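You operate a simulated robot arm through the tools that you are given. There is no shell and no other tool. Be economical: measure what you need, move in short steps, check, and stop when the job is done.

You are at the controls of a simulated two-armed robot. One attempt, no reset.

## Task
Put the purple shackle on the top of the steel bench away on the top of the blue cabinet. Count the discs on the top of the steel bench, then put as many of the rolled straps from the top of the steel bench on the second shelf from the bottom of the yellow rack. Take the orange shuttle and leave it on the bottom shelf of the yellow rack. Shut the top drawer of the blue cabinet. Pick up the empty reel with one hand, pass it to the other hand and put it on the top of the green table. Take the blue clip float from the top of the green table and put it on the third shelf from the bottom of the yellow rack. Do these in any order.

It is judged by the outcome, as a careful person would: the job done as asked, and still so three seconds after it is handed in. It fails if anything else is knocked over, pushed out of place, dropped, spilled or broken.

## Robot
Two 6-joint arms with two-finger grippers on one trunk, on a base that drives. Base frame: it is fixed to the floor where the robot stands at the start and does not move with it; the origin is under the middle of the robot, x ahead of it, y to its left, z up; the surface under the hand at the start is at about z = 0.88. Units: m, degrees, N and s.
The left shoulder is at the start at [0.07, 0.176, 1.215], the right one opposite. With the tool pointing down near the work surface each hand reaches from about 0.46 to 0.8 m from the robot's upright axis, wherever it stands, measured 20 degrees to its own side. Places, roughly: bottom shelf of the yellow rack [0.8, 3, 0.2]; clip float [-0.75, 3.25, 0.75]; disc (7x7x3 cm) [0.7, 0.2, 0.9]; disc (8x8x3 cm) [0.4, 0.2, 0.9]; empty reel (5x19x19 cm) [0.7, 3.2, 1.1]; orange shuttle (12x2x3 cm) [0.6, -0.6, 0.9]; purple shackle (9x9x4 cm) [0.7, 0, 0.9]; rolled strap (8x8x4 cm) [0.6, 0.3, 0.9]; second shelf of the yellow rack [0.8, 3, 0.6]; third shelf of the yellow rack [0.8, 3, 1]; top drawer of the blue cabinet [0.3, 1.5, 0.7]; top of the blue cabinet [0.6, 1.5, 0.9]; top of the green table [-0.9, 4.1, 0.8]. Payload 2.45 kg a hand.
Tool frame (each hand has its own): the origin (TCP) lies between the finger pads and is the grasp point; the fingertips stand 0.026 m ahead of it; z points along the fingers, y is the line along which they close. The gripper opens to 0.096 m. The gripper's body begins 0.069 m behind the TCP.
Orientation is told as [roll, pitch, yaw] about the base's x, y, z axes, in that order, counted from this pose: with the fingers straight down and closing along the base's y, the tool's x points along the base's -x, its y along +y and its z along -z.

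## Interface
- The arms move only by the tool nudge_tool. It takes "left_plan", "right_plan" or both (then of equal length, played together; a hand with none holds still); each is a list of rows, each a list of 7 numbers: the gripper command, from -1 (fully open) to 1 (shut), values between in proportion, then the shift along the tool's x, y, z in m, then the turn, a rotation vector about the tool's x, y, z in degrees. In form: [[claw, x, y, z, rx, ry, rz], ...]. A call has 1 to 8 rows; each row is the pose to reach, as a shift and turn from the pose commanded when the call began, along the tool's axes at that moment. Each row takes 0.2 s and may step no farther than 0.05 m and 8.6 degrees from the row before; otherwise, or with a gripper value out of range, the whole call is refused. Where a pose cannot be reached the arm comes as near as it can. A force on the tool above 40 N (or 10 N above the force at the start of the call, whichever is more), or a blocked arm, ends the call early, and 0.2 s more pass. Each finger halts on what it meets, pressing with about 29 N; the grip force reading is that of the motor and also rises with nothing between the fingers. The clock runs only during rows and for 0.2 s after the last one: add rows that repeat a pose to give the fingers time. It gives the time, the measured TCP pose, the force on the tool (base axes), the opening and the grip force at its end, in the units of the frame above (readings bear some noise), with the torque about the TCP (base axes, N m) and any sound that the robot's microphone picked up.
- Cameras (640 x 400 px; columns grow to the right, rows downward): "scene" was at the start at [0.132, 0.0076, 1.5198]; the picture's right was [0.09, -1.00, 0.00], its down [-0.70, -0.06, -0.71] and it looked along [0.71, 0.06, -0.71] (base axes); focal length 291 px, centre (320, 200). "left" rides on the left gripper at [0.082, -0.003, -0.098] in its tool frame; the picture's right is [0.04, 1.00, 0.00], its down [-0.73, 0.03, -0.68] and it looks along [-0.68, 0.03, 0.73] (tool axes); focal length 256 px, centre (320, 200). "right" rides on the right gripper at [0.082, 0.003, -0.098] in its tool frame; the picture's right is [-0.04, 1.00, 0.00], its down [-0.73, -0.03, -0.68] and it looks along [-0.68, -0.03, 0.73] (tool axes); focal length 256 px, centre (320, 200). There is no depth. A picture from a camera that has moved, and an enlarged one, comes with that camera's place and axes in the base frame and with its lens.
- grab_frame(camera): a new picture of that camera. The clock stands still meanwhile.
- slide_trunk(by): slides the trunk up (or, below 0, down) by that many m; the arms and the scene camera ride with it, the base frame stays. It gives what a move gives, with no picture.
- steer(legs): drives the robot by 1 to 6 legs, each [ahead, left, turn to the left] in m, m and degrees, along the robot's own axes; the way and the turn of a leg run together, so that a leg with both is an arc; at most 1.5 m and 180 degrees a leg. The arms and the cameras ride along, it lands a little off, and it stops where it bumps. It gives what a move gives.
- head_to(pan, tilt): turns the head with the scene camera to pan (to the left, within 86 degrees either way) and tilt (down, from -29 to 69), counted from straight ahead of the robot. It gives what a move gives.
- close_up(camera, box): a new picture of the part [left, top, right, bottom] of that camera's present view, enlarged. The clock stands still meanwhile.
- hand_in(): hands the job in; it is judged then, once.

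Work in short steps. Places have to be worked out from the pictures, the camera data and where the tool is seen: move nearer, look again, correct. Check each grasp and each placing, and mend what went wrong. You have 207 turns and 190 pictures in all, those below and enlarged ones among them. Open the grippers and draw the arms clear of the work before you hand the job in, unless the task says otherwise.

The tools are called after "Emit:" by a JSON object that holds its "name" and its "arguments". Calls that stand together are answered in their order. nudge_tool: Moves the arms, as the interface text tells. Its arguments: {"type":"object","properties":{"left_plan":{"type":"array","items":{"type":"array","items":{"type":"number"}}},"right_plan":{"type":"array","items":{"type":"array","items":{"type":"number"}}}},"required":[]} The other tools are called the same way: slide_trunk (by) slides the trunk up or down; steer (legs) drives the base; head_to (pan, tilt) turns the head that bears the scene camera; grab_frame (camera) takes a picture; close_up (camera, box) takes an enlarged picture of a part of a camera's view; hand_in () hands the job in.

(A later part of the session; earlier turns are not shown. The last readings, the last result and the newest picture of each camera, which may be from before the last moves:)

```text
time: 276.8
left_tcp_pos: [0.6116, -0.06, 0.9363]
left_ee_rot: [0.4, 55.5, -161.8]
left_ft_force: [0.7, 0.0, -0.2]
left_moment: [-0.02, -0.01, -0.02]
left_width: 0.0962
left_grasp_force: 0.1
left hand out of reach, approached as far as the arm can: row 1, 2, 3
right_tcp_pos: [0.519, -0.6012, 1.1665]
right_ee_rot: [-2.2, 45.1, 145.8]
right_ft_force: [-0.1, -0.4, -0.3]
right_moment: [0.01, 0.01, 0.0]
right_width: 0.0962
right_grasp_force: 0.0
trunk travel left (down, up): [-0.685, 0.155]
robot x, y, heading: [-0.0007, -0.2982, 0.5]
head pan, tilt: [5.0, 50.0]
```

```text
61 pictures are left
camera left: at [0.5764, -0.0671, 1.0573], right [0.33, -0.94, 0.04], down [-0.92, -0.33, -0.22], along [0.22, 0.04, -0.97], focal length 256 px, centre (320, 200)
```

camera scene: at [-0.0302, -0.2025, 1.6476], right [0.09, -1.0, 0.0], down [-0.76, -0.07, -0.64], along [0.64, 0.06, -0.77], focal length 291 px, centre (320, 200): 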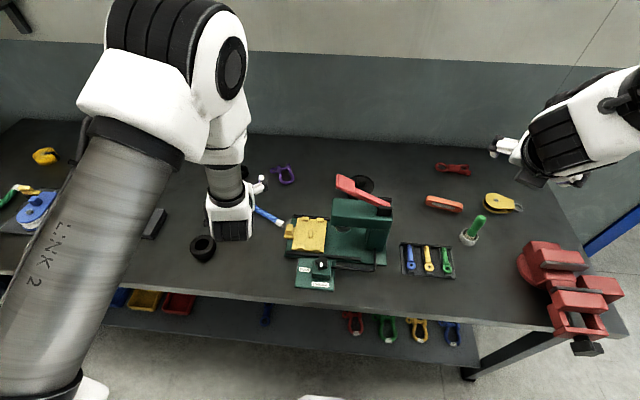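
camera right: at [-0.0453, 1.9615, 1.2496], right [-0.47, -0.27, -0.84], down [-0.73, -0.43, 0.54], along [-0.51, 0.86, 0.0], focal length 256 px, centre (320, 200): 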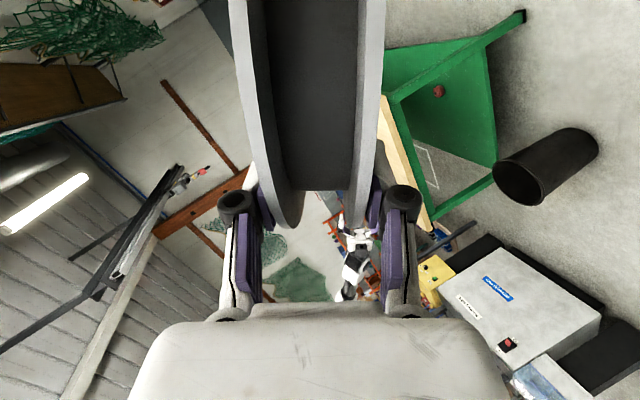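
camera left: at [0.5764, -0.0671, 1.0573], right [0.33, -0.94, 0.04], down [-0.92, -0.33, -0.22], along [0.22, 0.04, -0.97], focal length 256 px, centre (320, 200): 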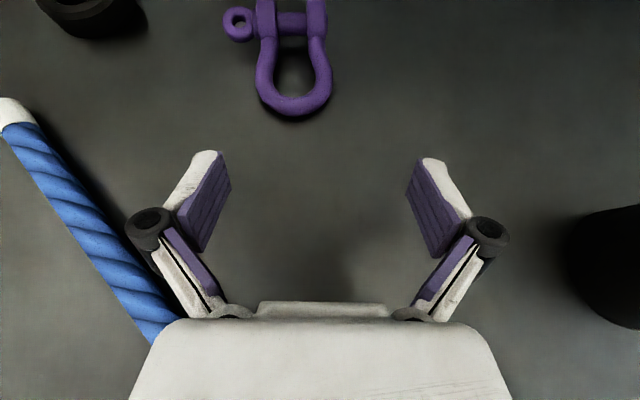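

It lowers but won't go forward at this orientation. I try a steeper tool (≈40° tilt) and forward motion again.

Emit:
{"name": "nudge_tool", "arguments": {"left_plan": [[-1, 0.01, 0, -0.01, 0, -7.5, 0], [-1, 0.02, 0, -0.02, 0, -15, 0], [-1, 0.02, 0, -0.02, 0, -15, 0]]}}

Emit:
{"name": "nudge_tool", "arguments": {"left_plan": [[-1, 0.02, 0, 0.02, 0, 0, 0], [-1, 0.04, 0, 0.03, 0, 0, 0], [-1, 0.04, 0, 0.03, 0, 0, 0]]}}

Emit:
{"name": "grab_frame", "arguments": {"camera": "scene"}}

```text
time: 277.6
left_tcp_pos: [0.5929, -0.0713, 0.9638]
left_ee_rot: [0.3, 40.4, -162.0]
left_ft_force: [-0.2, -0.1, -0.1]
left_moment: [0.0, 0.0, 0.0]
left_width: 0.0961
left_grasp_force: 0.1
left hand out of reach, approached as far as the arm can: row 1, 2, 3
right_tcp_pos: [0.5183, -0.6011, 1.1666]
right_ee_rot: [-2.2, 45.1, 145.8]
right_ft_force: [0.2, -0.3, -0.6]
right_moment: [0.02, -0.01, -0.03]
right_width: 0.0963
right_grasp_force: 0.1
trunk travel left (down, up): [-0.685, 0.155]
robot x, y, heading: [-0.0001, -0.2964, 0.7]
head pan, tilt: [5.0, 50.0]
```

```text
time: 278.4
left_tcp_pos: [0.5976, -0.0803, 0.9623]
left_ee_rot: [0.3, 40.6, -162.1]
left_ft_force: [-0.9, -0.4, 0.8]
left_moment: [-0.02, 0.0, 0.01]
left_width: 0.0961
left_grasp_force: 0.1
left hand out of reach, approached as far as the arm can: row 1, 2, 3
right_tcp_pos: [0.5185, -0.6023, 1.168]
right_ee_rot: [-2.1, 45.1, 145.7]
right_ft_force: [0.0, 0.4, 0.3]
right_moment: [-0.02, 0.0, 0.0]
right_width: 0.0958
right_grasp_force: 0.0
trunk travel left (down, up): [-0.685, 0.155]
robot x, y, heading: [-0.0, -0.2959, 0.8]
head pan, tilt: [5.0, 50.0]
```

```text
60 pictures are left
camera scene: at [0.1278, -0.2886, 1.4977], right [0.1, -1.0, 0.0], down [-0.76, -0.08, -0.64], along [0.64, 0.06, -0.77], focal length 291 px, centre (320, 200)
```

scene: 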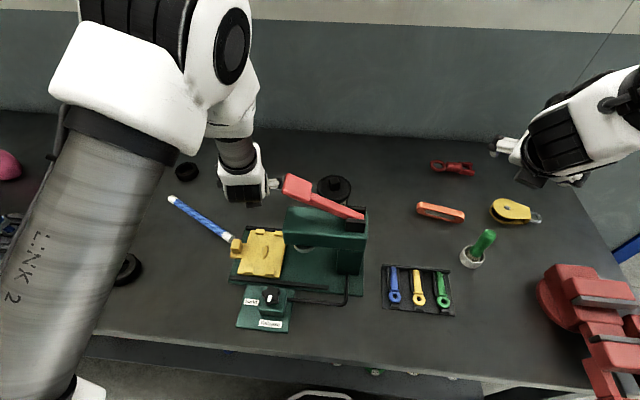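

Something in the wrist is at a limit. I test a different yaw (≈ −175).

Emit:
{"name": "nudge_tool", "arguments": {"left_plan": [[-1, 0.0, 0, 0, -4.2, 0, 4.95], [-1, 0.02, 0, 0.01, -8.4, 0, 9.9], [-1, 0.03, 0, 0.02, -8.4, 0, 9.9]]}}

```text
time: 279.2
left_tcp_pos: [0.6264, -0.081, 0.9696]
left_ee_rot: [0.3, 40.4, -175.0]
left_ft_force: [0.0, 0.3, -0.2]
left_moment: [-0.03, 0.03, 0.0]
left_width: 0.096
left_grasp_force: 0.0
left hand out of reach, approached as far as the arm can: row 2, 3
right_tcp_pos: [0.5186, -0.6031, 1.1669]
right_ee_rot: [-2.3, 44.9, 145.7]
right_ft_force: [0.0, 0.0, -0.8]
right_moment: [0.02, 0.02, 0.02]
right_width: 0.096
right_grasp_force: 0.0
trunk travel left (down, up): [-0.685, 0.155]
robot x, y, heading: [0.0022, -0.298, 0.4]
head pan, tilt: [5.0, 50.0]
```

Lower azimuths are free in this wrist branch, so the simplest is: raise, point the left tool straight down and unwind its roll by ~155° to yaw ≈ +20 (the cabinet top is open from above anyway).

Emit:
{"name": "slide_trunk", "arguments": {"by": 0.155}}

Emit:
{"name": "nudge_tool", "arguments": {"left_plan": [[-1, 0, 0, 0, 0, -8.1, 0], [-1, 0, 0, 0, 0, -16.2, 0], [-1, 0, 0, 0, 0, -24.3, 0], [-1, 0, 0, 0, 0, -32.4, 0], [-1, 0, 0, 0, 0, -40.4, 0]]}}

Emit:
{"name": "nudge_tool", "arguments": {"left_plan": [[-1, 0, 0, 0, 0, 0, 8.2], [-1, 0, 0, 0, 0, 0, 16.4], [-1, 0, 0, 0, 0, 0, 24.6], [-1, 0, 0, 0, 0, 0, 32.8], [-1, 0, 0, 0, 0, 0, 41], [-1, 0, 0, 0, 0, 0, 49.2], [-1, 0, 0, 0, 0, 0, 57.4], [-1, 0, 0, 0, 0, 0, 65.6]]}}

Emit:
{"name": "nudge_tool", "arguments": {"left_plan": [[-1, 0, 0, 0, 0, 0, 8.2], [-1, 0, 0, 0, 0, 0, 16.4], [-1, 0, 0, 0, 0, 0, 24.6], [-1, 0, 0, 0, 0, 0, 32.8], [-1, 0, 0, 0, 0, 0, 41], [-1, 0, 0, 0, 0, 0, 49.2], [-1, 0, 0, 0, 0, 0, 57.4], [-1, 0, 0, 0, 0, 0, 65.6]]}}

Emit:
{"name": "grab_frame", "arguments": {"camera": "left"}}

```text
time: 281.0
left_tcp_pos: [0.6264, -0.0816, 1.1251]
left_ee_rot: [0.5, 40.4, -175.0]
left_ft_force: [0.3, 0.3, 0.0]
left_moment: [0.0, 0.01, -0.02]
left_width: 0.0961
left_grasp_force: 0.0
right_tcp_pos: [0.5184, -0.6019, 1.3212]
right_ee_rot: [-2.4, 45.0, 145.7]
right_ft_force: [0.2, -0.2, -0.4]
right_moment: [0.02, 0.02, 0.03]
right_width: 0.0958
right_grasp_force: 0.1
trunk travel left (down, up): [-0.84, 0.0]
robot x, y, heading: [0.0018, -0.294, 0.4]
head pan, tilt: [5.0, 50.0]
```

```text
time: 282.2
left_tcp_pos: [0.6313, -0.0861, 1.1239]
left_ee_rot: [-1.0, 0.0, -174.2]
left_ft_force: [0.3, 0.1, -0.2]
left_moment: [-0.01, 0.0, 0.01]
left_width: 0.0963
left_grasp_force: 0.0
left hand out of reach, approached as far as the arm can: row 3, 4, 5
right_tcp_pos: [0.5193, -0.6014, 1.3211]
right_ee_rot: [-2.2, 45.0, 145.9]
right_ft_force: [-0.1, -0.7, 0.0]
right_moment: [0.0, 0.0, 0.03]
right_width: 0.0961
right_grasp_force: 0.0
trunk travel left (down, up): [-0.84, 0.0]
robot x, y, heading: [0.0023, -0.3001, 0.5]
head pan, tilt: [5.0, 50.0]
```

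```text
time: 284.0
left_tcp_pos: [0.4813, -0.0369, 1.0266]
left_ee_rot: [-5.2, 2.6, 122.6]
left_ft_force: [-0.4, 0.7, -0.4]
left_moment: [-0.03, 0.01, -0.02]
left_width: 0.096
left_grasp_force: 0.0
left hand out of reach, approached as far as the arm can: row 1, 2, 3, 4, 5, 6, 7, 8
right_tcp_pos: [0.5169, -0.5999, 1.3225]
right_ee_rot: [-2.1, 45.2, 145.8]
right_ft_force: [-0.3, 1.1, 0.3]
right_moment: [-0.01, 0.01, -0.02]
right_width: 0.096
right_grasp_force: 0.0
trunk travel left (down, up): [-0.84, 0.0]
robot x, y, heading: [-0.0015, -0.2968, 0.7]
head pan, tilt: [5.0, 50.0]
```

```text
time: 285.8
left_tcp_pos: [0.4765, -0.0348, 1.0252]
left_ee_rot: [-4.6, -3.7, 57.3]
left_ft_force: [0.1, -1.1, -0.8]
left_moment: [-0.02, 0.01, 0.01]
left_width: 0.096
left_grasp_force: 0.1
right_tcp_pos: [0.5183, -0.6018, 1.3223]
right_ee_rot: [-2.3, 45.2, 145.7]
right_ft_force: [0.2, -0.1, 0.9]
right_moment: [0.01, 0.02, 0.0]
right_width: 0.0963
right_grasp_force: 0.1
trunk travel left (down, up): [-0.84, 0.0]
robot x, y, heading: [-0.0022, -0.2998, 0.5]
head pan, tilt: [5.0, 50.0]
```

```text
59 pictures are left
camera left: at [0.4244, -0.1062, 1.1162], right [-0.86, 0.51, -0.08], down [0.3, 0.62, 0.72], along [0.42, 0.59, -0.69], focal length 256 px, centre (320, 200)
```

left: 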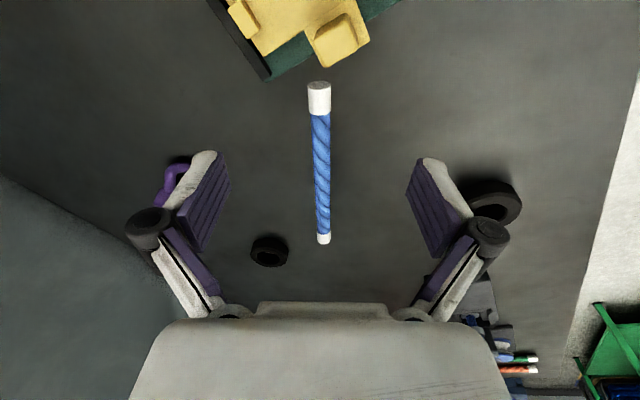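

The wrist is free again. Finish the roll to yaw ≈ 20 and raise 8 cm.

Emit:
{"name": "nudge_tool", "arguments": {"left_plan": [[-1, 0, 0, -0.02, 0, 0, 8.2], [-1, 0, 0, -0.04, 0, 0, 16.4], [-1, 0, 0, -0.06, 0, 0, 24.6], [-1, 0, 0, -0.08, 0, 0, 32.8], [-1, 0, 0, -0.08, 0, 0, 37]]}}

Emit:
{"name": "grab_frame", "arguments": {"camera": "left"}}

```text
time: 287.0
left_tcp_pos: [0.4657, -0.0561, 1.0999]
left_ee_rot: [-1.2, -5.5, 21.1]
left_ft_force: [0.1, 0.0, 0.9]
left_moment: [-0.01, 0.01, 0.01]
left_width: 0.0959
left_grasp_force: 0.1
left hand out of reach, approached as far as the arm can: row 1, 2, 3, 4, 5
right_tcp_pos: [0.5173, -0.6014, 1.3216]
right_ee_rot: [-2.2, 45.1, 145.7]
right_ft_force: [0.4, 0.1, -0.6]
right_moment: [-0.02, 0.0, -0.01]
right_width: 0.0961
right_grasp_force: 0.0
trunk travel left (down, up): [-0.84, 0.0]
robot x, y, heading: [-0.002, -0.2999, 0.7]
head pan, tilt: [5.0, 50.0]
```

```text
58 pictures are left
camera left: at [0.3803, -0.0905, 1.1899], right [-0.4, 0.92, -0.03], down [0.6, 0.28, 0.75], along [0.69, 0.28, -0.67], focal length 256 px, centre (320, 200)
```

left: 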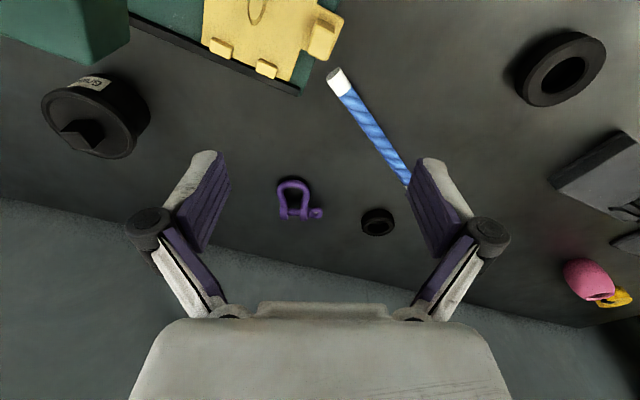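

Move over the shackle at (0.693, −0.010).

Emit:
{"name": "nudge_tool", "arguments": {"left_plan": [[-1, -0.046, -0.008, 0.01, 0, 0, 0], [-1, -0.092, -0.016, 0.02, 0, 0, 0], [-1, -0.138, -0.024, 0.03, 0, 0, 0], [-1, -0.184, -0.032, 0.04, 0, 0, 0], [-1, -0.228, -0.039, 0.05, 0, 0, 0]]}}

Emit:
{"name": "grab_frame", "arguments": {"camera": "left"}}

```text
time: 288.2
left_tcp_pos: [0.6444, -0.0656, 1.0406]
left_ee_rot: [-9.3, -5.9, 22.4]
left_ft_force: [-0.4, 0.8, -0.5]
left_moment: [-0.04, 0.08, 0.01]
left_width: 0.0958
left_grasp_force: 0.1
left hand out of reach, approached as far as the arm can: row 1, 2, 3, 4, 5
right_tcp_pos: [0.5232, -0.5976, 1.3221]
right_ee_rot: [-2.0, 45.0, 146.0]
right_ft_force: [0.3, 0.8, -0.5]
right_moment: [0.0, 0.05, -0.02]
right_width: 0.0959
right_grasp_force: 0.1
trunk travel left (down, up): [-0.84, 0.0]
robot x, y, heading: [0.0006, -0.2963, 0.8]
head pan, tilt: [5.0, 50.0]
```

```text
57 pictures are left
camera left: at [0.5556, -0.0892, 1.1289], right [-0.4, 0.9, -0.16], down [0.56, 0.38, 0.74], along [0.73, 0.2, -0.66], focal length 256 px, centre (320, 200)
```

left: 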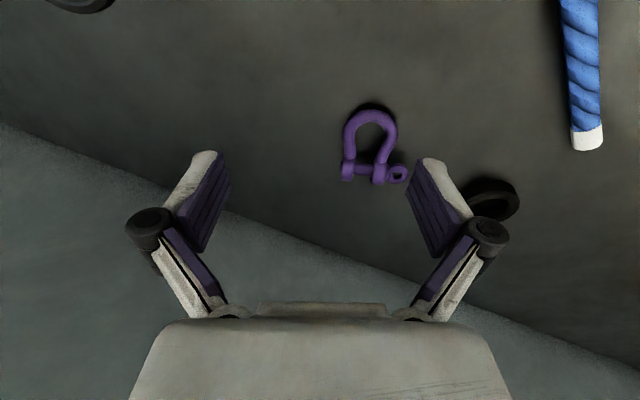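

The left wrist is stuck near limits in its flipped branch, so I'll do the shackle with the right hand (its wrist is in the good branch), with the robot turned ≈ +45°. First back off, and lift the left hand out of the way.

Emit:
{"name": "steer", "arguments": {"legs": [[-0.4, 0, 0]]}}

Emit:
{"name": "nudge_tool", "arguments": {"left_plan": [[-1, 0.03, 0.02, -0.03, 0, 0, -8], [-1, 0.06, 0.04, -0.06, 0, 0, -16], [-1, 0.08, 0.06, -0.1, 0, 0, -24], [-1, 0.08, 0.06, -0.14, 0, 0, -32], [-1, 0.08, 0.06, -0.18, 0, 0, -40], [-1, 0.08, 0.06, -0.22, 0, 0, -40]]}}

Emit:
{"name": "head_to", "arguments": {"pan": 10, "tilt": 40}}

Emit:
{"name": "grab_frame", "arguments": {"camera": "scene"}}

```text
time: 290.7
left_tcp_pos: [0.2403, -0.0757, 1.0428]
left_ee_rot: [-9.0, -6.1, 22.0]
left_ft_force: [0.0, -0.1, -0.7]
left_moment: [-0.01, 0.01, 0.01]
left_width: 0.0961
left_grasp_force: 0.1
right_tcp_pos: [0.1152, -0.6076, 1.321]
right_ee_rot: [-2.1, 45.0, 145.4]
right_ft_force: [-0.6, 0.3, -0.4]
right_moment: [0.0, 0.0, -0.03]
right_width: 0.0961
right_grasp_force: 0.0
trunk travel left (down, up): [-0.84, 0.0]
robot x, y, heading: [-0.4013, -0.3022, 0.1]
head pan, tilt: [5.0, 50.0]
```

```text
time: 292.1
left_tcp_pos: [0.1055, -0.0779, 1.2307]
left_ee_rot: [-11.1, 1.1, 61.5]
left_ft_force: [-0.1, 0.5, 0.0]
left_moment: [0.01, -0.01, 0.02]
left_width: 0.0957
left_grasp_force: 0.0
left hand out of reach, approached as far as the arm can: row 3, 4, 5, 6
right_tcp_pos: [0.1099, -0.6075, 1.3221]
right_ee_rot: [-2.3, 45.2, 145.3]
right_ft_force: [-0.5, 0.2, -0.3]
right_moment: [-0.01, 0.0, 0.01]
right_width: 0.0959
right_grasp_force: 0.0
trunk travel left (down, up): [-0.84, 0.0]
robot x, y, heading: [-0.4032, -0.2983, 0.3]
head pan, tilt: [5.0, 50.0]
```

```text
time: 292.8
left_tcp_pos: [0.1068, -0.078, 1.2298]
left_ee_rot: [-11.0, 1.1, 61.4]
left_ft_force: [-0.7, -0.1, 0.1]
left_moment: [-0.01, 0.01, 0.01]
left_width: 0.0961
left_grasp_force: 0.1
right_tcp_pos: [0.1123, -0.6087, 1.3232]
right_ee_rot: [-2.3, 45.2, 145.5]
right_ft_force: [-0.2, 0.6, -0.2]
right_moment: [-0.02, 0.01, 0.0]
right_width: 0.0962
right_grasp_force: 0.0
trunk travel left (down, up): [-0.84, 0.0]
robot x, y, heading: [-0.4007, -0.3015, 0.3]
head pan, tilt: [10.0, 40.0]
```

```text
56 pictures are left
camera scene: at [-0.2689, -0.285, 1.6669], right [0.18, -0.98, 0.0], down [-0.63, -0.11, -0.77], along [0.75, 0.14, -0.64], focal length 291 px, centre (320, 200)
```

scene: 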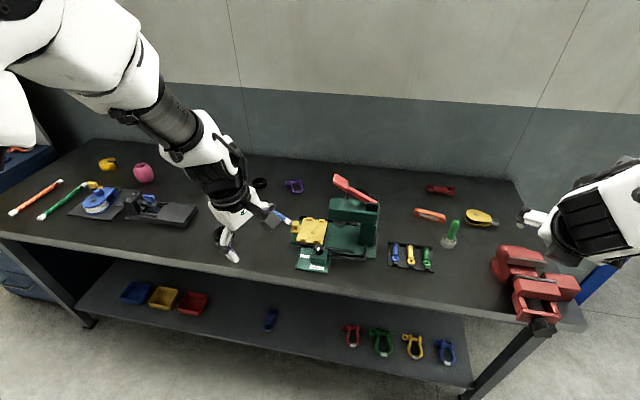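

I turn to +40°, rotate the right tool +12° about vertical and drive so the right hand can reach the shackle, staying high above the press handle.

Emit:
{"name": "nudge_tool", "arguments": {"right_plan": [[-1, 0, 0, 0, 4.25, 0, -4.25], [-1, 0, 0, 0, 8.5, 0, -8.5], [-1, 0, 0, 0, 8.5, 0, -8.5]]}}

Emit:
{"name": "steer", "arguments": {"legs": [[0, 0, 39.8], [0.331, -0.228, 0]]}}

Emit:
{"name": "grab_frame", "arguments": {"camera": "right"}}

```text
time: 293.6
left_tcp_pos: [0.1065, -0.0753, 1.2291]
left_ee_rot: [-11.1, 1.1, 61.3]
left_ft_force: [0.0, -0.3, -0.1]
left_moment: [-0.01, -0.01, 0.02]
left_width: 0.0961
left_grasp_force: 0.1
right_tcp_pos: [0.1138, -0.6078, 1.3238]
right_ee_rot: [-2.0, 45.5, 157.5]
right_ft_force: [0.7, -0.3, 0.5]
right_moment: [-0.03, -0.03, -0.03]
right_width: 0.096
right_grasp_force: 0.0
trunk travel left (down, up): [-0.84, 0.0]
robot x, y, heading: [-0.4024, -0.299, 0.4]
head pan, tilt: [10.0, 40.0]
```

```text
time: 297.9
left_tcp_pos: [0.2541, 0.2285, 1.2286]
left_ee_rot: [-10.9, 1.1, 100.4]
left_ft_force: [0.5, 0.1, 1.2]
left_moment: [0.0, -0.02, 0.03]
left_width: 0.0961
left_grasp_force: 0.0
right_tcp_pos: [0.5919, -0.1817, 1.3231]
right_ee_rot: [-2.2, 45.5, -163.5]
right_ft_force: [0.6, -0.3, 0.3]
right_moment: [-0.01, 0.0, 0.02]
right_width: 0.0961
right_grasp_force: 0.1
trunk travel left (down, up): [-0.84, 0.0]
robot x, y, heading: [0.0014, -0.2675, 39.3]
head pan, tilt: [10.0, 40.0]
```

```text
55 pictures are left
camera right: at [0.5825, -0.1918, 1.4513], right [0.28, -0.96, -0.06], down [-0.96, -0.28, -0.05], along [0.03, 0.07, -1.0], focal length 256 px, centre (320, 200)
```

right: 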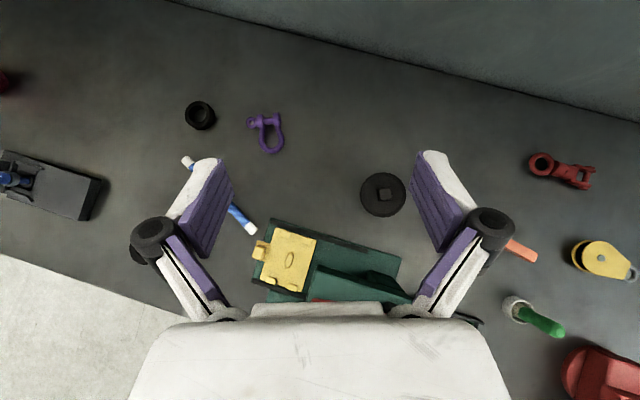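

Shackle bow centre ≈(0.698, −0.009), long axis ≈25°. I shift the right hand sideways behind it at height, adding 7° yaw, then lower the trunk.

Emit:
{"name": "nudge_tool", "arguments": {"right_plan": [[-1, 0.011, -0.032, 0.013, 1.25, 0, -1.25], [-1, 0.022, -0.065, 0.026, 2.5, 0, -2.5], [-1, 0.033, -0.097, 0.038, 3.75, 0, -3.75], [-1, 0.044, -0.129, 0.051, 5, 0, -5]]}}

Emit:
{"name": "slide_trunk", "arguments": {"by": -0.25}}

Emit:
{"name": "grab_frame", "arguments": {"camera": "right"}}

```text
time: 298.9
left_tcp_pos: [0.2563, 0.2297, 1.2271]
left_ee_rot: [-10.9, 1.2, 100.6]
left_ft_force: [0.0, 0.2, 0.2]
left_moment: [-0.03, 0.0, 0.04]
left_width: 0.096
left_grasp_force: 0.0
right_tcp_pos: [0.6199, -0.0362, 1.32]
right_ee_rot: [-1.9, 45.5, -156.4]
right_ft_force: [0.2, 0.2, 0.4]
right_moment: [-0.06, 0.04, -0.01]
right_width: 0.096
right_grasp_force: 0.0
trunk travel left (down, up): [-0.84, 0.0]
robot x, y, heading: [-0.0005, -0.2684, 39.1]
head pan, tilt: [10.0, 40.0]
```

```text
time: 301.5
left_tcp_pos: [0.2555, 0.2288, 0.9789]
left_ee_rot: [-11.0, 1.0, 100.5]
left_ft_force: [0.9, 0.5, -0.7]
left_moment: [0.0, 0.02, 0.01]
left_width: 0.0959
left_grasp_force: 0.2
right_tcp_pos: [0.6188, -0.0377, 1.0704]
right_ee_rot: [-2.1, 45.7, -156.4]
right_ft_force: [0.2, 0.4, -0.3]
right_moment: [0.01, -0.01, -0.05]
right_width: 0.0958
right_grasp_force: 0.0
trunk travel left (down, up): [-0.59, 0.25]
robot x, y, heading: [-0.0037, -0.2655, 39.4]
head pan, tilt: [10.0, 40.0]
```

```text
54 pictures are left
camera right: at [0.6094, -0.0503, 1.198], right [0.4, -0.92, -0.05], down [-0.92, -0.4, -0.05], along [0.02, 0.07, -1.0], focal length 256 px, centre (320, 200)
```

right: 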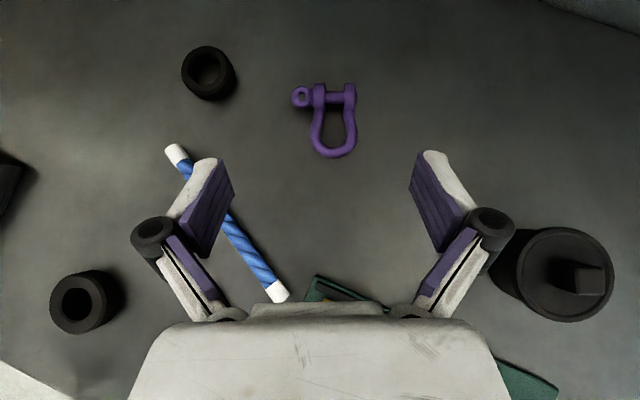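

Excellent alignment. Descend most of the way and re-check.

Emit:
{"name": "nudge_tool", "arguments": {"right_plan": [[-1, -0.016, 0.004, 0.04, 0, 0, 0], [-1, -0.033, 0.008, 0.08, 0, 0, 0], [-1, -0.05, 0.012, 0.12, 0, 0, 0], [-1, -0.053, 0.013, 0.145, 0, 0, 0]]}}

Emit:
{"name": "grab_frame", "arguments": {"camera": "right"}}

```text
time: 302.5
left_tcp_pos: [0.2565, 0.228, 0.9782]
left_ee_rot: [-10.9, 1.1, 100.5]
left_ft_force: [0.0, -0.1, -0.3]
left_moment: [-0.01, -0.03, -0.02]
left_width: 0.0962
left_grasp_force: 0.1
right_tcp_pos: [0.6828, -0.0202, 0.9296]
right_ee_rot: [-2.1, 45.5, -156.5]
right_ft_force: [-0.5, 0.1, -0.4]
right_moment: [0.03, 0.02, -0.03]
right_width: 0.0958
right_grasp_force: 0.1
trunk travel left (down, up): [-0.59, 0.25]
robot x, y, heading: [0.001, -0.2643, 39.3]
head pan, tilt: [10.0, 40.0]
```

```text
53 pictures are left
camera right: at [0.6755, -0.0313, 1.057], right [0.4, -0.92, -0.05], down [-0.92, -0.4, -0.05], along [0.02, 0.07, -1.0], focal length 256 px, centre (320, 200)
```

right: 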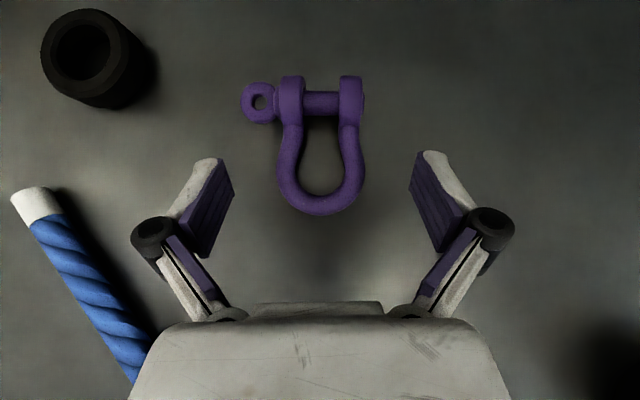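

Centred; final 2.9 cm and close.

Emit:
{"name": "nudge_tool", "arguments": {"right_plan": [[-1, 0, -0.001, 0.015, 0, 0, 0], [-1, 0, -0.001, 0.028, 0, 0, 0], [-1, 0, -0.001, 0.028, 0, 0, 0], [0, 0, -0.001, 0.028, 0, 0, 0], [0.6, 0, -0.001, 0.028, 0, 0, 0], [1, 0, -0.001, 0.028, 0, 0, 0], [1, 0, -0.001, 0.028, 0, 0, 0]]}}

Emit:
{"name": "grab_frame", "arguments": {"camera": "right"}}

```text
time: 304.1
left_tcp_pos: [0.2553, 0.2277, 0.9786]
left_ee_rot: [-11.0, 1.1, 100.4]
left_ft_force: [0.6, -0.5, 0.2]
left_moment: [0.01, 0.03, -0.03]
left_width: 0.0959
left_grasp_force: 0.1
right_tcp_pos: [0.701, -0.0099, 0.9126]
right_ee_rot: [-2.1, 45.8, -156.3]
right_ft_force: [3.1, -0.6, 8.9]
right_moment: [-0.15, -0.11, -0.07]
right_width: 0.0576
right_grasp_force: 28.9
trunk travel left (down, up): [-0.59, 0.25]
robot x, y, heading: [0.0002, -0.2698, 39.2]
head pan, tilt: [10.0, 40.0]
```

```text
52 pictures are left
camera right: at [0.6917, -0.0222, 1.0395], right [0.4, -0.92, -0.05], down [-0.92, -0.4, -0.05], along [0.03, 0.07, -1.0], focal length 256 px, centre (320, 200)
```

right: 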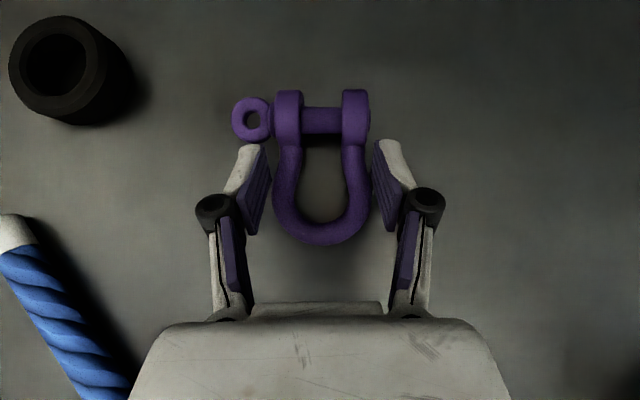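

Gripped (5.8 cm). Lift with the trunk and check.

Emit:
{"name": "slide_trunk", "arguments": {"by": 0.25}}

Emit:
{"name": "grab_frame", "arguments": {"camera": "right"}}

```text
time: 306.7
left_tcp_pos: [0.2558, 0.2289, 1.227]
left_ee_rot: [-10.9, 1.0, 100.5]
left_ft_force: [-0.4, 0.4, -0.4]
left_moment: [0.0, 0.04, -0.01]
left_width: 0.0962
left_grasp_force: 0.0
right_tcp_pos: [0.7018, -0.0091, 1.1596]
right_ee_rot: [-2.1, 45.5, -156.4]
right_ft_force: [0.3, 0.0, -4.8]
right_moment: [-0.06, 0.04, 0.03]
right_width: 0.0577
right_grasp_force: 29.1
trunk travel left (down, up): [-0.84, 0.0]
robot x, y, heading: [0.0008, -0.2646, 39.2]
head pan, tilt: [10.0, 40.0]
```

```text
51 pictures are left
camera right: at [0.6928, -0.0217, 1.2876], right [0.4, -0.92, -0.05], down [-0.92, -0.4, -0.05], along [0.02, 0.07, -1.0], focal length 256 px, centre (320, 200)
```

right: 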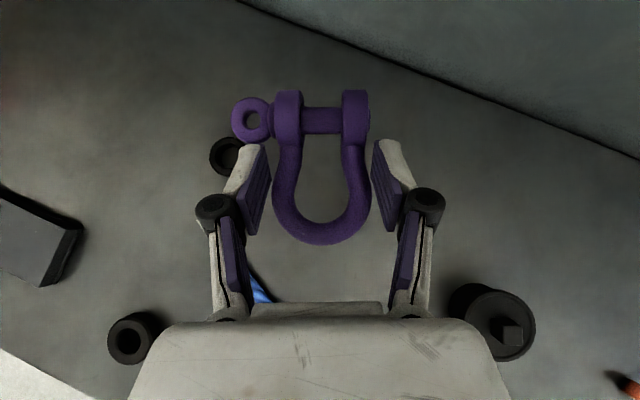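

Held firmly. Next the cabinet: back off, turn to ≈30°, and drive over to it (hand high).

Emit:
{"name": "steer", "arguments": {"legs": [[-0.349, 0.284, 0], [0, 0, -9], [0.45, 0.779, 0], [0.45, 0.779, 0]]}}

Emit:
{"name": "head_to", "arguments": {"pan": -15, "tilt": 40}}

Emit:
{"name": "grab_frame", "arguments": {"camera": "scene"}}

```text
time: 318.7
left_tcp_pos: [-0.1224, 1.9634, 1.2295]
left_ee_rot: [-11.0, 1.1, 91.6]
left_ft_force: [-0.1, 0.3, 0.1]
left_moment: [0.02, 0.03, 0.0]
left_width: 0.0961
left_grasp_force: 0.1
right_tcp_pos: [0.2803, 1.6599, 1.1615]
right_ee_rot: [-2.2, 45.6, -165.3]
right_ft_force: [1.0, 0.7, -3.1]
right_moment: [-0.01, 0.07, -0.03]
right_width: 0.0574
right_grasp_force: 28.9
trunk travel left (down, up): [-0.84, 0.0]
robot x, y, heading: [-0.4529, 1.5178, 30.3]
head pan, tilt: [10.0, 40.0]
```

```text
time: 319.6
left_tcp_pos: [-0.121, 1.9655, 1.2288]
left_ee_rot: [-10.9, 1.2, 91.5]
left_ft_force: [-0.6, -0.1, 0.4]
left_moment: [0.01, 0.01, 0.01]
left_width: 0.0958
left_grasp_force: 0.1
right_tcp_pos: [0.2804, 1.6604, 1.1605]
right_ee_rot: [-2.1, 45.5, -165.4]
right_ft_force: [-0.2, -0.6, -4.3]
right_moment: [-0.01, 0.07, -0.04]
right_width: 0.0577
right_grasp_force: 29.1
trunk travel left (down, up): [-0.84, 0.0]
robot x, y, heading: [-0.4506, 1.5129, 30.1]
head pan, tilt: [-15.0, 40.0]
```

```text
50 pictures are left
camera scene: at [-0.3252, 1.5646, 1.6668], right [0.27, -0.96, 0.0], down [-0.62, -0.17, -0.77], along [0.74, 0.2, -0.64], focal length 291 px, centre (320, 200)
```

scene: 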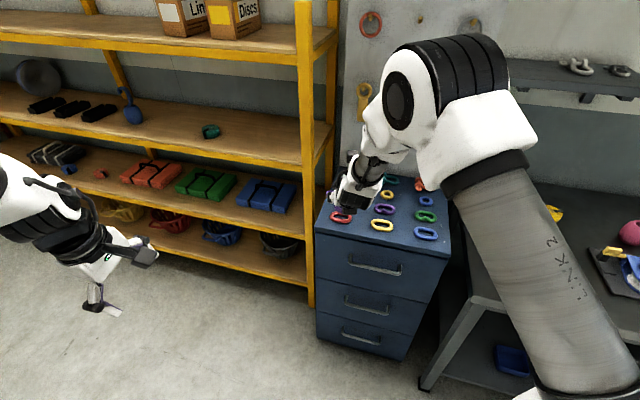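

Drive 0.34 m toward the cabinet (hand above its top) and look down.

Emit:
{"name": "steer", "arguments": {"legs": [[0.304, -0.153, 0]]}}

Emit:
{"name": "grab_frame", "arguments": {"camera": "right"}}

```text
time: 321.8
left_tcp_pos: [0.2114, 1.9875, 1.2288]
left_ee_rot: [-11.1, 1.1, 91.6]
left_ft_force: [-0.4, -0.1, 0.2]
left_moment: [-0.03, 0.0, -0.02]
left_width: 0.0961
left_grasp_force: 0.0
right_tcp_pos: [0.6162, 1.6835, 1.1633]
right_ee_rot: [-2.1, 45.6, -165.2]
right_ft_force: [0.1, 0.1, -2.5]
right_moment: [-0.04, 0.07, -0.03]
right_width: 0.0578
right_grasp_force: 29.2
trunk travel left (down, up): [-0.84, 0.0]
robot x, y, heading: [-0.1125, 1.5385, 30.5]
head pan, tilt: [-15.0, 40.0]
```

```text
49 pictures are left
camera right: at [0.6053, 1.6727, 1.2892], right [0.25, -0.97, -0.05], down [-0.97, -0.25, -0.05], along [0.03, 0.06, -1.0], focal length 256 px, centre (320, 200)
```

right: 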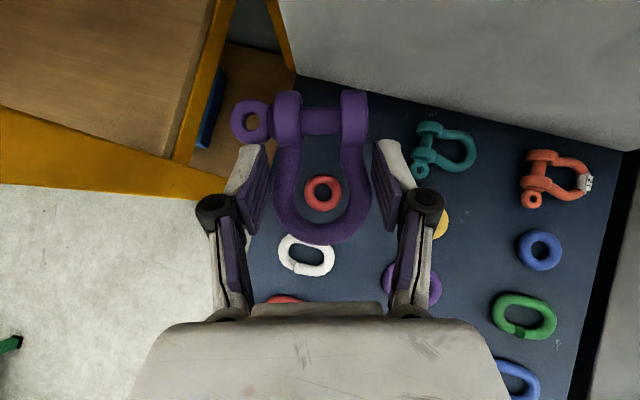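

The empty slot is at ≈(0.735, 1.695), between the red ring and the pegboard. I drive 10 cm in and lower the trunk to just above.

Emit:
{"name": "steer", "arguments": {"legs": [[0.093, -0.048, 0]]}}

Emit:
{"name": "slide_trunk", "arguments": {"by": -0.19}}

Emit:
{"name": "grab_frame", "arguments": {"camera": "right"}}

```text
time: 323.0
left_tcp_pos: [0.3156, 1.9932, 1.2275]
left_ee_rot: [-10.9, 1.0, 91.6]
left_ft_force: [-0.5, -0.7, -0.2]
left_moment: [-0.01, 0.05, -0.01]
left_width: 0.0961
left_grasp_force: 0.1
right_tcp_pos: [0.7139, 1.6864, 1.1574]
right_ee_rot: [-1.4, 45.3, -164.7]
right_ft_force: [0.2, 0.2, -3.7]
right_moment: [0.02, 0.08, 0.0]
right_width: 0.0575
right_grasp_force: 29.4
trunk travel left (down, up): [-0.84, 0.0]
robot x, y, heading: [-0.0177, 1.5433, 30.2]
head pan, tilt: [-15.0, 40.0]
stopped in leg 1: the force on the tool passed its limit at 159 N (the readings are from after the stop); the commanded pose is now the measured one
```

```text
time: 325.1
left_tcp_pos: [0.3141, 1.9926, 1.0372]
left_ee_rot: [-11.0, 1.1, 91.5]
left_ft_force: [0.0, 0.4, 0.1]
left_moment: [0.0, 0.0, -0.02]
left_width: 0.0959
left_grasp_force: 0.1
right_tcp_pos: [0.7134, 1.6857, 0.9699]
right_ee_rot: [-1.4, 45.5, -164.6]
right_ft_force: [1.0, -0.9, -4.1]
right_moment: [-0.03, 0.04, 0.0]
right_width: 0.0575
right_grasp_force: 29.2
trunk travel left (down, up): [-0.65, 0.19]
robot x, y, heading: [-0.0158, 1.543, 30.2]
head pan, tilt: [-15.0, 40.0]
```

```text
48 pictures are left
camera right: at [0.7031, 1.6774, 1.0967], right [0.25, -0.97, -0.05], down [-0.97, -0.25, -0.05], along [0.03, 0.06, -1.0], focal length 256 px, centre (320, 200)
```

right: 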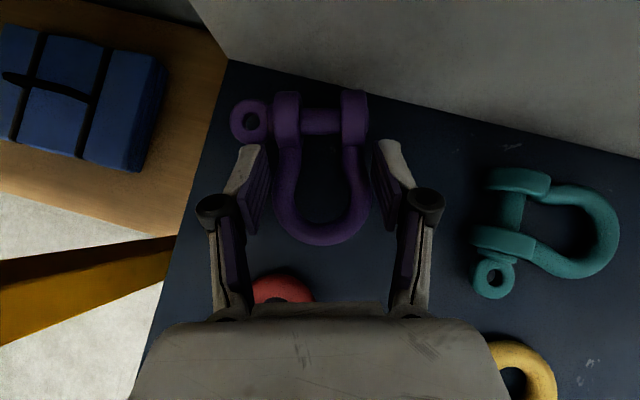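

Something was bumped at the end of the drive (159 N spike). I look at the pegboard area with the head camera.

Emit:
{"name": "head_to", "arguments": {"pan": -20, "tilt": 25}}

Emit:
{"name": "grab_frame", "arguments": {"camera": "scene"}}

```text
time: 325.9
left_tcp_pos: [0.3141, 1.9922, 1.038]
left_ee_rot: [-10.8, 1.0, 91.4]
left_ft_force: [-1.2, -0.2, -0.4]
left_moment: [0.02, 0.01, -0.03]
left_width: 0.0961
left_grasp_force: 0.0
right_tcp_pos: [0.7132, 1.686, 0.9697]
right_ee_rot: [-1.4, 45.5, -164.5]
right_ft_force: [0.0, -0.3, -3.7]
right_moment: [-0.08, 0.08, 0.02]
right_width: 0.0573
right_grasp_force: 28.7
trunk travel left (down, up): [-0.65, 0.19]
robot x, y, heading: [-0.0147, 1.5418, 30.5]
head pan, tilt: [-20.0, 25.0]
```

```text
47 pictures are left
camera scene: at [0.1191, 1.5859, 1.5], right [0.18, -0.98, 0.0], down [-0.42, -0.08, -0.91], along [0.89, 0.16, -0.42], focal length 291 px, centre (320, 200)
```

scene: 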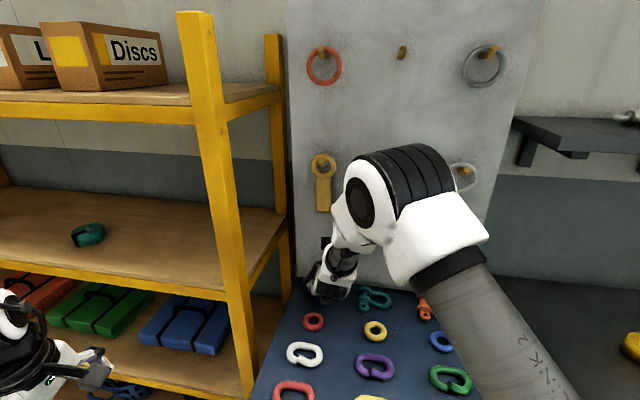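

Pegboard items are all in place. The shackle is right over the slot; lower slowly to contact.

Emit:
{"name": "nudge_tool", "arguments": {"right_plan": [[1, -0.014, 0, 0.014, 0, 0, 0], [1, -0.02, 0, 0.02, 0, 0, 0], [1, -0.0235, 0, 0.0235, 0, 0, 0], [1, -0.027, 0, 0.027, 0, 0, 0], [1, -0.03, 0, 0.03, 0, 0, 0], [1, -0.033, 0, 0.033, 0, 0, 0], [1, -0.036, 0, 0.036, 0, 0, 0], [1, -0.039, 0, 0.039, 0, 0, 0]]}}

```text
time: 326.7
left_tcp_pos: [0.3104, 1.9921, 1.0394]
left_ee_rot: [-11.1, 1.0, 91.4]
left_ft_force: [1.3, 0.1, 0.4]
left_moment: [-0.01, 0.02, 0.0]
left_width: 0.096
left_grasp_force: 0.1
right_tcp_pos: [0.7149, 1.6885, 0.9446]
right_ee_rot: [-1.5, 46.7, -164.7]
right_ft_force: [-8.5, -5.4, 19.3]
right_moment: [-0.63, 0.32, -0.22]
right_width: 0.0578
right_grasp_force: 29.0
trunk travel left (down, up): [-0.65, 0.19]
robot x, y, heading: [-0.019, 1.5385, 30.6]
head pan, tilt: [-20.0, 25.0]
stopped in row 4 (right hand): the force on the tool passed its limit at 44 N (the readings are from after the stop); the commanded pose is now the measured one
```

Contact at z≈0.945. Check the picture before releasing.

Emit:
{"name": "grab_frame", "arguments": {"camera": "right"}}

Emit:
{"name": "close_up", "arguments": {"camera": "scene", "box": [250, 230, 450, 355]}}

```text
46 pictures are left
camera right: at [0.7012, 1.6777, 1.0721], right [0.26, -0.97, -0.05], down [-0.97, -0.25, -0.07], along [0.05, 0.06, -1.0], focal length 256 px, centre (320, 200)
```

right: 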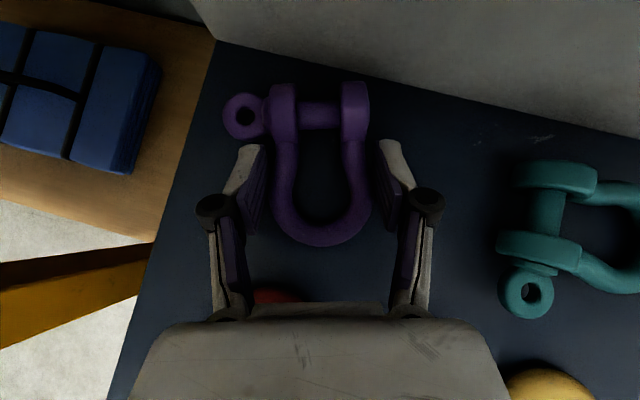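

```text
3.20 times, centred on (350, 292) of scene
camera zoom: at [0.1136, 1.5843, 1.5006], right [0.18, -0.98, 0.0], down [-0.41, -0.07, -0.91], along [0.89, 0.16, -0.42], focal length 933 px, centre (224, -96)
```

zoom: 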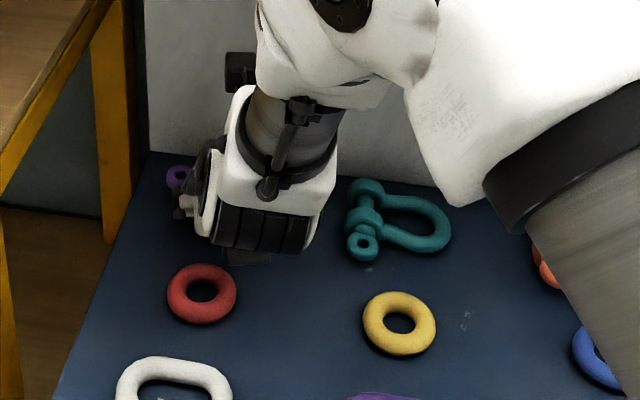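

Shackle is flat in its slot. Release and withdraw up and back.

Emit:
{"name": "nudge_tool", "arguments": {"right_plan": [[1, 0.002, 0, -0.002, 0, 0, 0], [0.4, 0.002, 0, -0.002, 0, 0, 0], [-0.3, 0.002, 0, -0.002, 0, 0, 0], [-0.7, 0.002, 0, -0.002, 0, 0, 0], [-0.7, 0.01, 0, -0.02, 0, 0, 0], [-0.7, 0.02, 0, -0.06, 0, 0, 0], [-0.7, 0.03, 0, -0.1, 0, 0, 0]]}}

Emit:
{"name": "grab_frame", "arguments": {"camera": "right"}}

```text
time: 328.3
left_tcp_pos: [0.3119, 1.992, 1.0395]
left_ee_rot: [-11.0, 1.2, 91.5]
left_ft_force: [-0.6, 0.2, -0.7]
left_moment: [-0.01, -0.04, -0.03]
left_width: 0.0961
left_grasp_force: 0.1
right_tcp_pos: [0.6631, 1.6713, 1.0329]
right_ee_rot: [-1.4, 46.4, -164.5]
right_ft_force: [-0.9, -0.2, 1.1]
right_moment: [-0.02, -0.03, -0.05]
right_width: 0.0818
right_grasp_force: 0.1
trunk travel left (down, up): [-0.65, 0.19]
robot x, y, heading: [-0.0125, 1.5428, 30.2]
head pan, tilt: [-20.0, 25.0]
```

```text
44 pictures are left
camera right: at [0.6523, 1.662, 1.1598], right [0.26, -0.97, -0.05], down [-0.97, -0.25, -0.06], along [0.05, 0.06, -1.0], focal length 256 px, centre (320, 200)
```

right: 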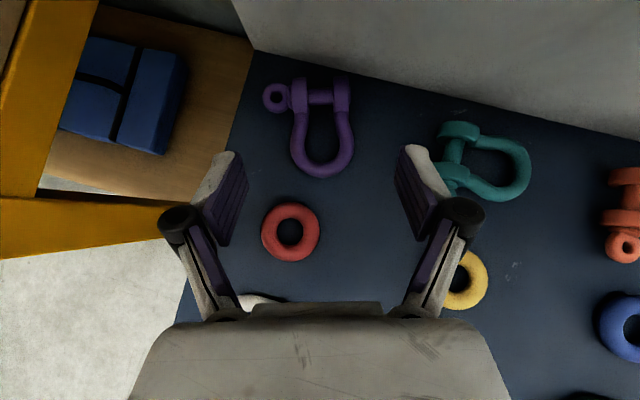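

The shackle is neatly stored. Now the shuttle: back off, raise, and drive back to the bench with heading 0.

Emit:
{"name": "steer", "arguments": {"legs": [[-0.34, 0.2, 0], [0, 0, -30]]}}

Emit:
{"name": "slide_trunk", "arguments": {"by": 0.19}}

Emit:
{"name": "nudge_tool", "arguments": {"left_plan": [[-1, -0.03, 0.016, -0.02, 0, 0, 0], [-1, -0.06, 0.032, -0.04, 0, 0, 0], [-1, -0.088, 0.048, -0.06, 0, 0, 0]], "right_plan": [[-1, 0, 0, 0, 0, 0, 0], [-1, 0, 0, 0, 0, 0, 0], [-1, 0, 0, 0, 0, 0, 0]]}}

Emit:
{"name": "steer", "arguments": {"legs": [[0, -1.0, 0], [0, -0.9, 0]]}}

```text
time: 332.3
left_tcp_pos: [0.1001, 1.7702, 1.0388]
left_ee_rot: [-10.9, 1.1, 61.3]
left_ft_force: [-0.6, 0.6, -0.4]
left_moment: [-0.01, -0.03, -0.02]
left_width: 0.0961
left_grasp_force: 0.0
right_tcp_pos: [0.2442, 1.3164, 1.0308]
right_ee_rot: [-1.4, 46.4, 165.4]
right_ft_force: [-0.3, 0.1, 0.1]
right_moment: [-0.04, -0.01, 0.01]
right_width: 0.0814
right_grasp_force: 0.1
trunk travel left (down, up): [-0.65, 0.19]
robot x, y, heading: [-0.4116, 1.5497, 0.4]
head pan, tilt: [-20.0, 25.0]
```

```text
time: 334.4
left_tcp_pos: [0.0983, 1.7708, 1.2278]
left_ee_rot: [-10.8, 1.0, 61.3]
left_ft_force: [0.4, 0.2, 0.6]
left_moment: [-0.01, 0.0, 0.02]
left_width: 0.0961
left_grasp_force: 0.0
right_tcp_pos: [0.2447, 1.3163, 1.2211]
right_ee_rot: [-1.4, 46.4, 165.3]
right_ft_force: [-0.3, -0.3, -0.7]
right_moment: [-0.01, -0.01, 0.0]
right_width: 0.0818
right_grasp_force: 0.2
trunk travel left (down, up): [-0.84, 0.0]
robot x, y, heading: [-0.4109, 1.5497, 0.3]
head pan, tilt: [-20.0, 25.0]
```

```text
time: 335.2
left_tcp_pos: [0.0845, 1.7699, 1.2487]
left_ee_rot: [-10.9, 1.1, 61.2]
left_ft_force: [0.4, 0.5, 0.4]
left_moment: [0.01, -0.03, 0.0]
left_width: 0.0958
left_grasp_force: 0.1
left hand out of reach, approached as far as the arm can: row 1, 2, 3
right_tcp_pos: [0.2444, 1.3153, 1.2207]
right_ee_rot: [-1.5, 46.2, 165.3]
right_ft_force: [0.3, 0.6, 0.5]
right_moment: [0.0, 0.02, 0.02]
right_width: 0.0959
right_grasp_force: 0.2
trunk travel left (down, up): [-0.84, 0.0]
robot x, y, heading: [-0.4091, 1.5458, 0.3]
head pan, tilt: [-20.0, 25.0]
```

```text
time: 344.8
left_tcp_pos: [0.0874, -0.1607, 1.2489]
left_ee_rot: [-11.0, 1.1, 60.4]
left_ft_force: [0.7, -0.4, 0.0]
left_moment: [-0.05, 0.0, 0.01]
left_width: 0.0958
left_grasp_force: 0.1
right_tcp_pos: [0.2386, -0.6167, 1.2216]
right_ee_rot: [-1.4, 46.3, 164.3]
right_ft_force: [0.3, 0.7, 0.5]
right_moment: [0.02, -0.01, -0.03]
right_width: 0.0963
right_grasp_force: 0.0
trunk travel left (down, up): [-0.84, 0.0]
robot x, y, heading: [-0.4146, -0.374, -1.0]
head pan, tilt: [-20.0, 25.0]
```

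I point the right tool straight down and roll it 89° so its fingers will close across the shuttle.

Emit:
{"name": "nudge_tool", "arguments": {"right_plan": [[-1, 0, 0, 0, 0, -7.7, 0], [-1, 0, 0, 0, 0, -15.4, 0], [-1, 0, 0, 0, 0, -23.1, 0], [-1, 0, 0, 0, 0, -30.8, 0], [-1, 0, 0, 0, 0, -38.5, 0], [-1, 0, 0, 0, 0, -46.2, 0]]}}

Emit:
{"name": "nudge_tool", "arguments": {"right_plan": [[-1, 0, 0, 0, 0, 0, 8.2], [-1, 0, 0, 0, 0, 0, 16.4], [-1, 0, 0, 0, 0, 0, 24.6], [-1, 0, 0, 0, 0, 0, 32.8], [-1, 0, 0, 0, 0, 0, 41], [-1, 0, 0, 0, 0, 0, 49.2], [-1, 0, 0, 0, 0, 0, 57.4], [-1, 0, 0, 0, 0, 0, 65.6]]}}

Emit:
{"name": "nudge_tool", "arguments": {"right_plan": [[-1, 0, 0, 0, 0, 0, 8.2], [-1, 0, 0, 0, 0, 0, 16.4], [-1, 0, 0, 0, 0, 0, 23.4]]}}

Emit:
{"name": "steer", "arguments": {"legs": [[0, 0, 1], [0.38, 0.055, 0]]}}

Emit:
{"name": "grab_frame", "arguments": {"camera": "right"}}

```text
time: 346.2
left_tcp_pos: [0.0876, -0.1617, 1.2485]
left_ee_rot: [-10.7, 1.1, 60.3]
left_ft_force: [0.5, 0.4, -1.3]
left_moment: [0.01, 0.02, 0.0]
left_width: 0.096
left_grasp_force: 0.2
right_tcp_pos: [0.2399, -0.6156, 1.2215]
right_ee_rot: [-1.2, 0.0, 165.3]
right_ft_force: [1.0, 0.4, -0.9]
right_moment: [0.04, -0.01, -0.04]
right_width: 0.096
right_grasp_force: 0.0
right hand out of reach, approached as far as the arm can: row 2, 3
trunk travel left (down, up): [-0.84, 0.0]
robot x, y, heading: [-0.411, -0.3748, -0.8]
head pan, tilt: [-20.0, 25.0]
```

```text
time: 348.0
left_tcp_pos: [0.0879, -0.1622, 1.2485]
left_ee_rot: [-10.9, 1.1, 60.3]
left_ft_force: [0.5, -0.8, -0.4]
left_moment: [0.01, -0.02, 0.01]
left_width: 0.096
left_grasp_force: 0.1
right_tcp_pos: [0.2381, -0.6151, 1.2216]
right_ee_rot: [-0.5, -1.0, 99.5]
right_ft_force: [-0.3, -0.7, 0.3]
right_moment: [-0.02, 0.01, -0.01]
right_width: 0.096
right_grasp_force: 0.0
trunk travel left (down, up): [-0.84, 0.0]
robot x, y, heading: [-0.4162, -0.3752, -0.7]
head pan, tilt: [-20.0, 25.0]
```

```text
time: 348.8
left_tcp_pos: [0.087, -0.1623, 1.2478]
left_ee_rot: [-10.9, 1.1, 60.4]
left_ft_force: [-0.1, 0.8, 0.0]
left_moment: [0.01, -0.01, -0.01]
left_width: 0.0961
left_grasp_force: 0.0
right_tcp_pos: [0.2383, -0.6154, 1.2215]
right_ee_rot: [-0.1, -1.1, 76.1]
right_ft_force: [0.5, 0.1, 0.2]
right_moment: [-0.04, -0.04, 0.01]
right_width: 0.0959
right_grasp_force: 0.1
trunk travel left (down, up): [-0.84, 0.0]
robot x, y, heading: [-0.4134, -0.3709, -1.0]
head pan, tilt: [-20.0, 25.0]
```

```text
time: 351.6
left_tcp_pos: [0.465, -0.1001, 1.2503]
left_ee_rot: [-11.0, 0.9, 61.2]
left_ft_force: [0.2, 0.6, 0.4]
left_moment: [0.03, -0.02, -0.03]
left_width: 0.0958
left_grasp_force: 0.0
right_tcp_pos: [0.6217, -0.5529, 1.223]
right_ee_rot: [-0.2, -1.0, 77.0]
right_ft_force: [-0.9, -0.3, -0.4]
right_moment: [0.02, 0.03, 0.02]
right_width: 0.096
right_grasp_force: 0.1
trunk travel left (down, up): [-0.84, 0.0]
robot x, y, heading: [-0.0328, -0.3208, 0.0]
head pan, tilt: [-20.0, 25.0]
```

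```text
43 pictures are left
camera right: at [0.6012, -0.6331, 1.3195], right [-0.97, 0.26, 0.0], down [0.19, 0.7, 0.69], along [0.18, 0.67, -0.72], focal length 256 px, centre (320, 200)
```

right: 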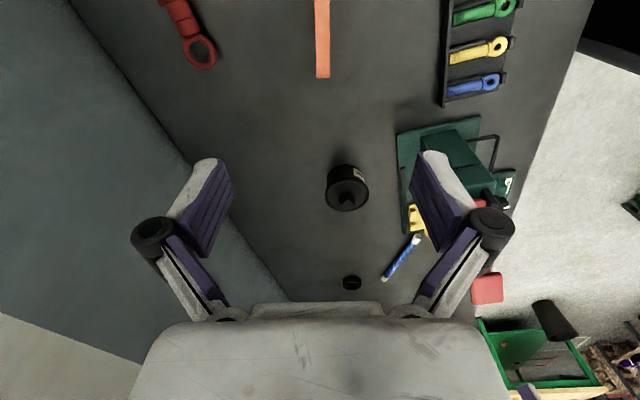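

Shuttle is aligned under the hand (centre ≈(0.619, −0.555)). I lower the right arm itself (keeping the left hand high).

Emit:
{"name": "nudge_tool", "arguments": {"right_plan": [[-1, 0, 0, 0.045, 0, 0, 0], [-1, 0, 0, 0.09, 0, 0, 0], [-1, 0, 0, 0.135, 0, 0, 0], [-1, 0, 0, 0.18, 0, 0, 0], [-1, 0, 0, 0.22, 0, 0, 0], [-1, 0, 0, 0.25, 0, 0, 0]]}}

Emit:
{"name": "grab_frame", "arguments": {"camera": "right"}}

```text
time: 352.9
left_tcp_pos: [0.4674, -0.0994, 1.2482]
left_ee_rot: [-10.9, 1.1, 61.2]
left_ft_force: [0.1, -0.4, -0.1]
left_moment: [-0.01, -0.02, 0.0]
left_width: 0.0962
left_grasp_force: 0.1
right_tcp_pos: [0.6253, -0.5472, 0.9717]
right_ee_rot: [0.0, -0.9, 77.1]
right_ft_force: [0.5, -0.4, -0.2]
right_moment: [0.02, 0.0, -0.03]
right_width: 0.096
right_grasp_force: 0.1
trunk travel left (down, up): [-0.84, 0.0]
robot x, y, heading: [-0.0309, -0.3171, 0.1]
head pan, tilt: [-20.0, 25.0]
```

```text
42 pictures are left
camera right: at [0.6039, -0.6278, 1.0688], right [-0.97, 0.26, 0.0], down [0.19, 0.7, 0.69], along [0.18, 0.67, -0.72], focal length 256 px, centre (320, 200)
```

right: 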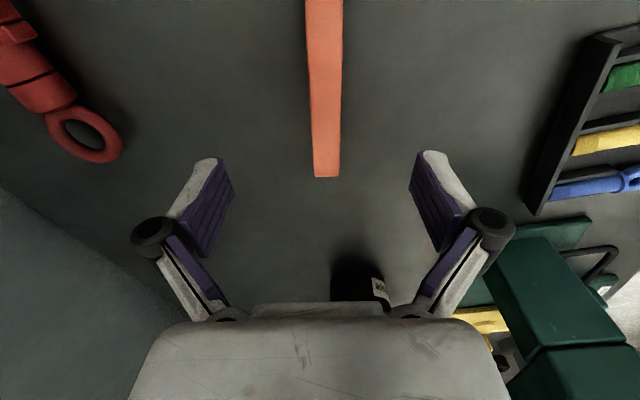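

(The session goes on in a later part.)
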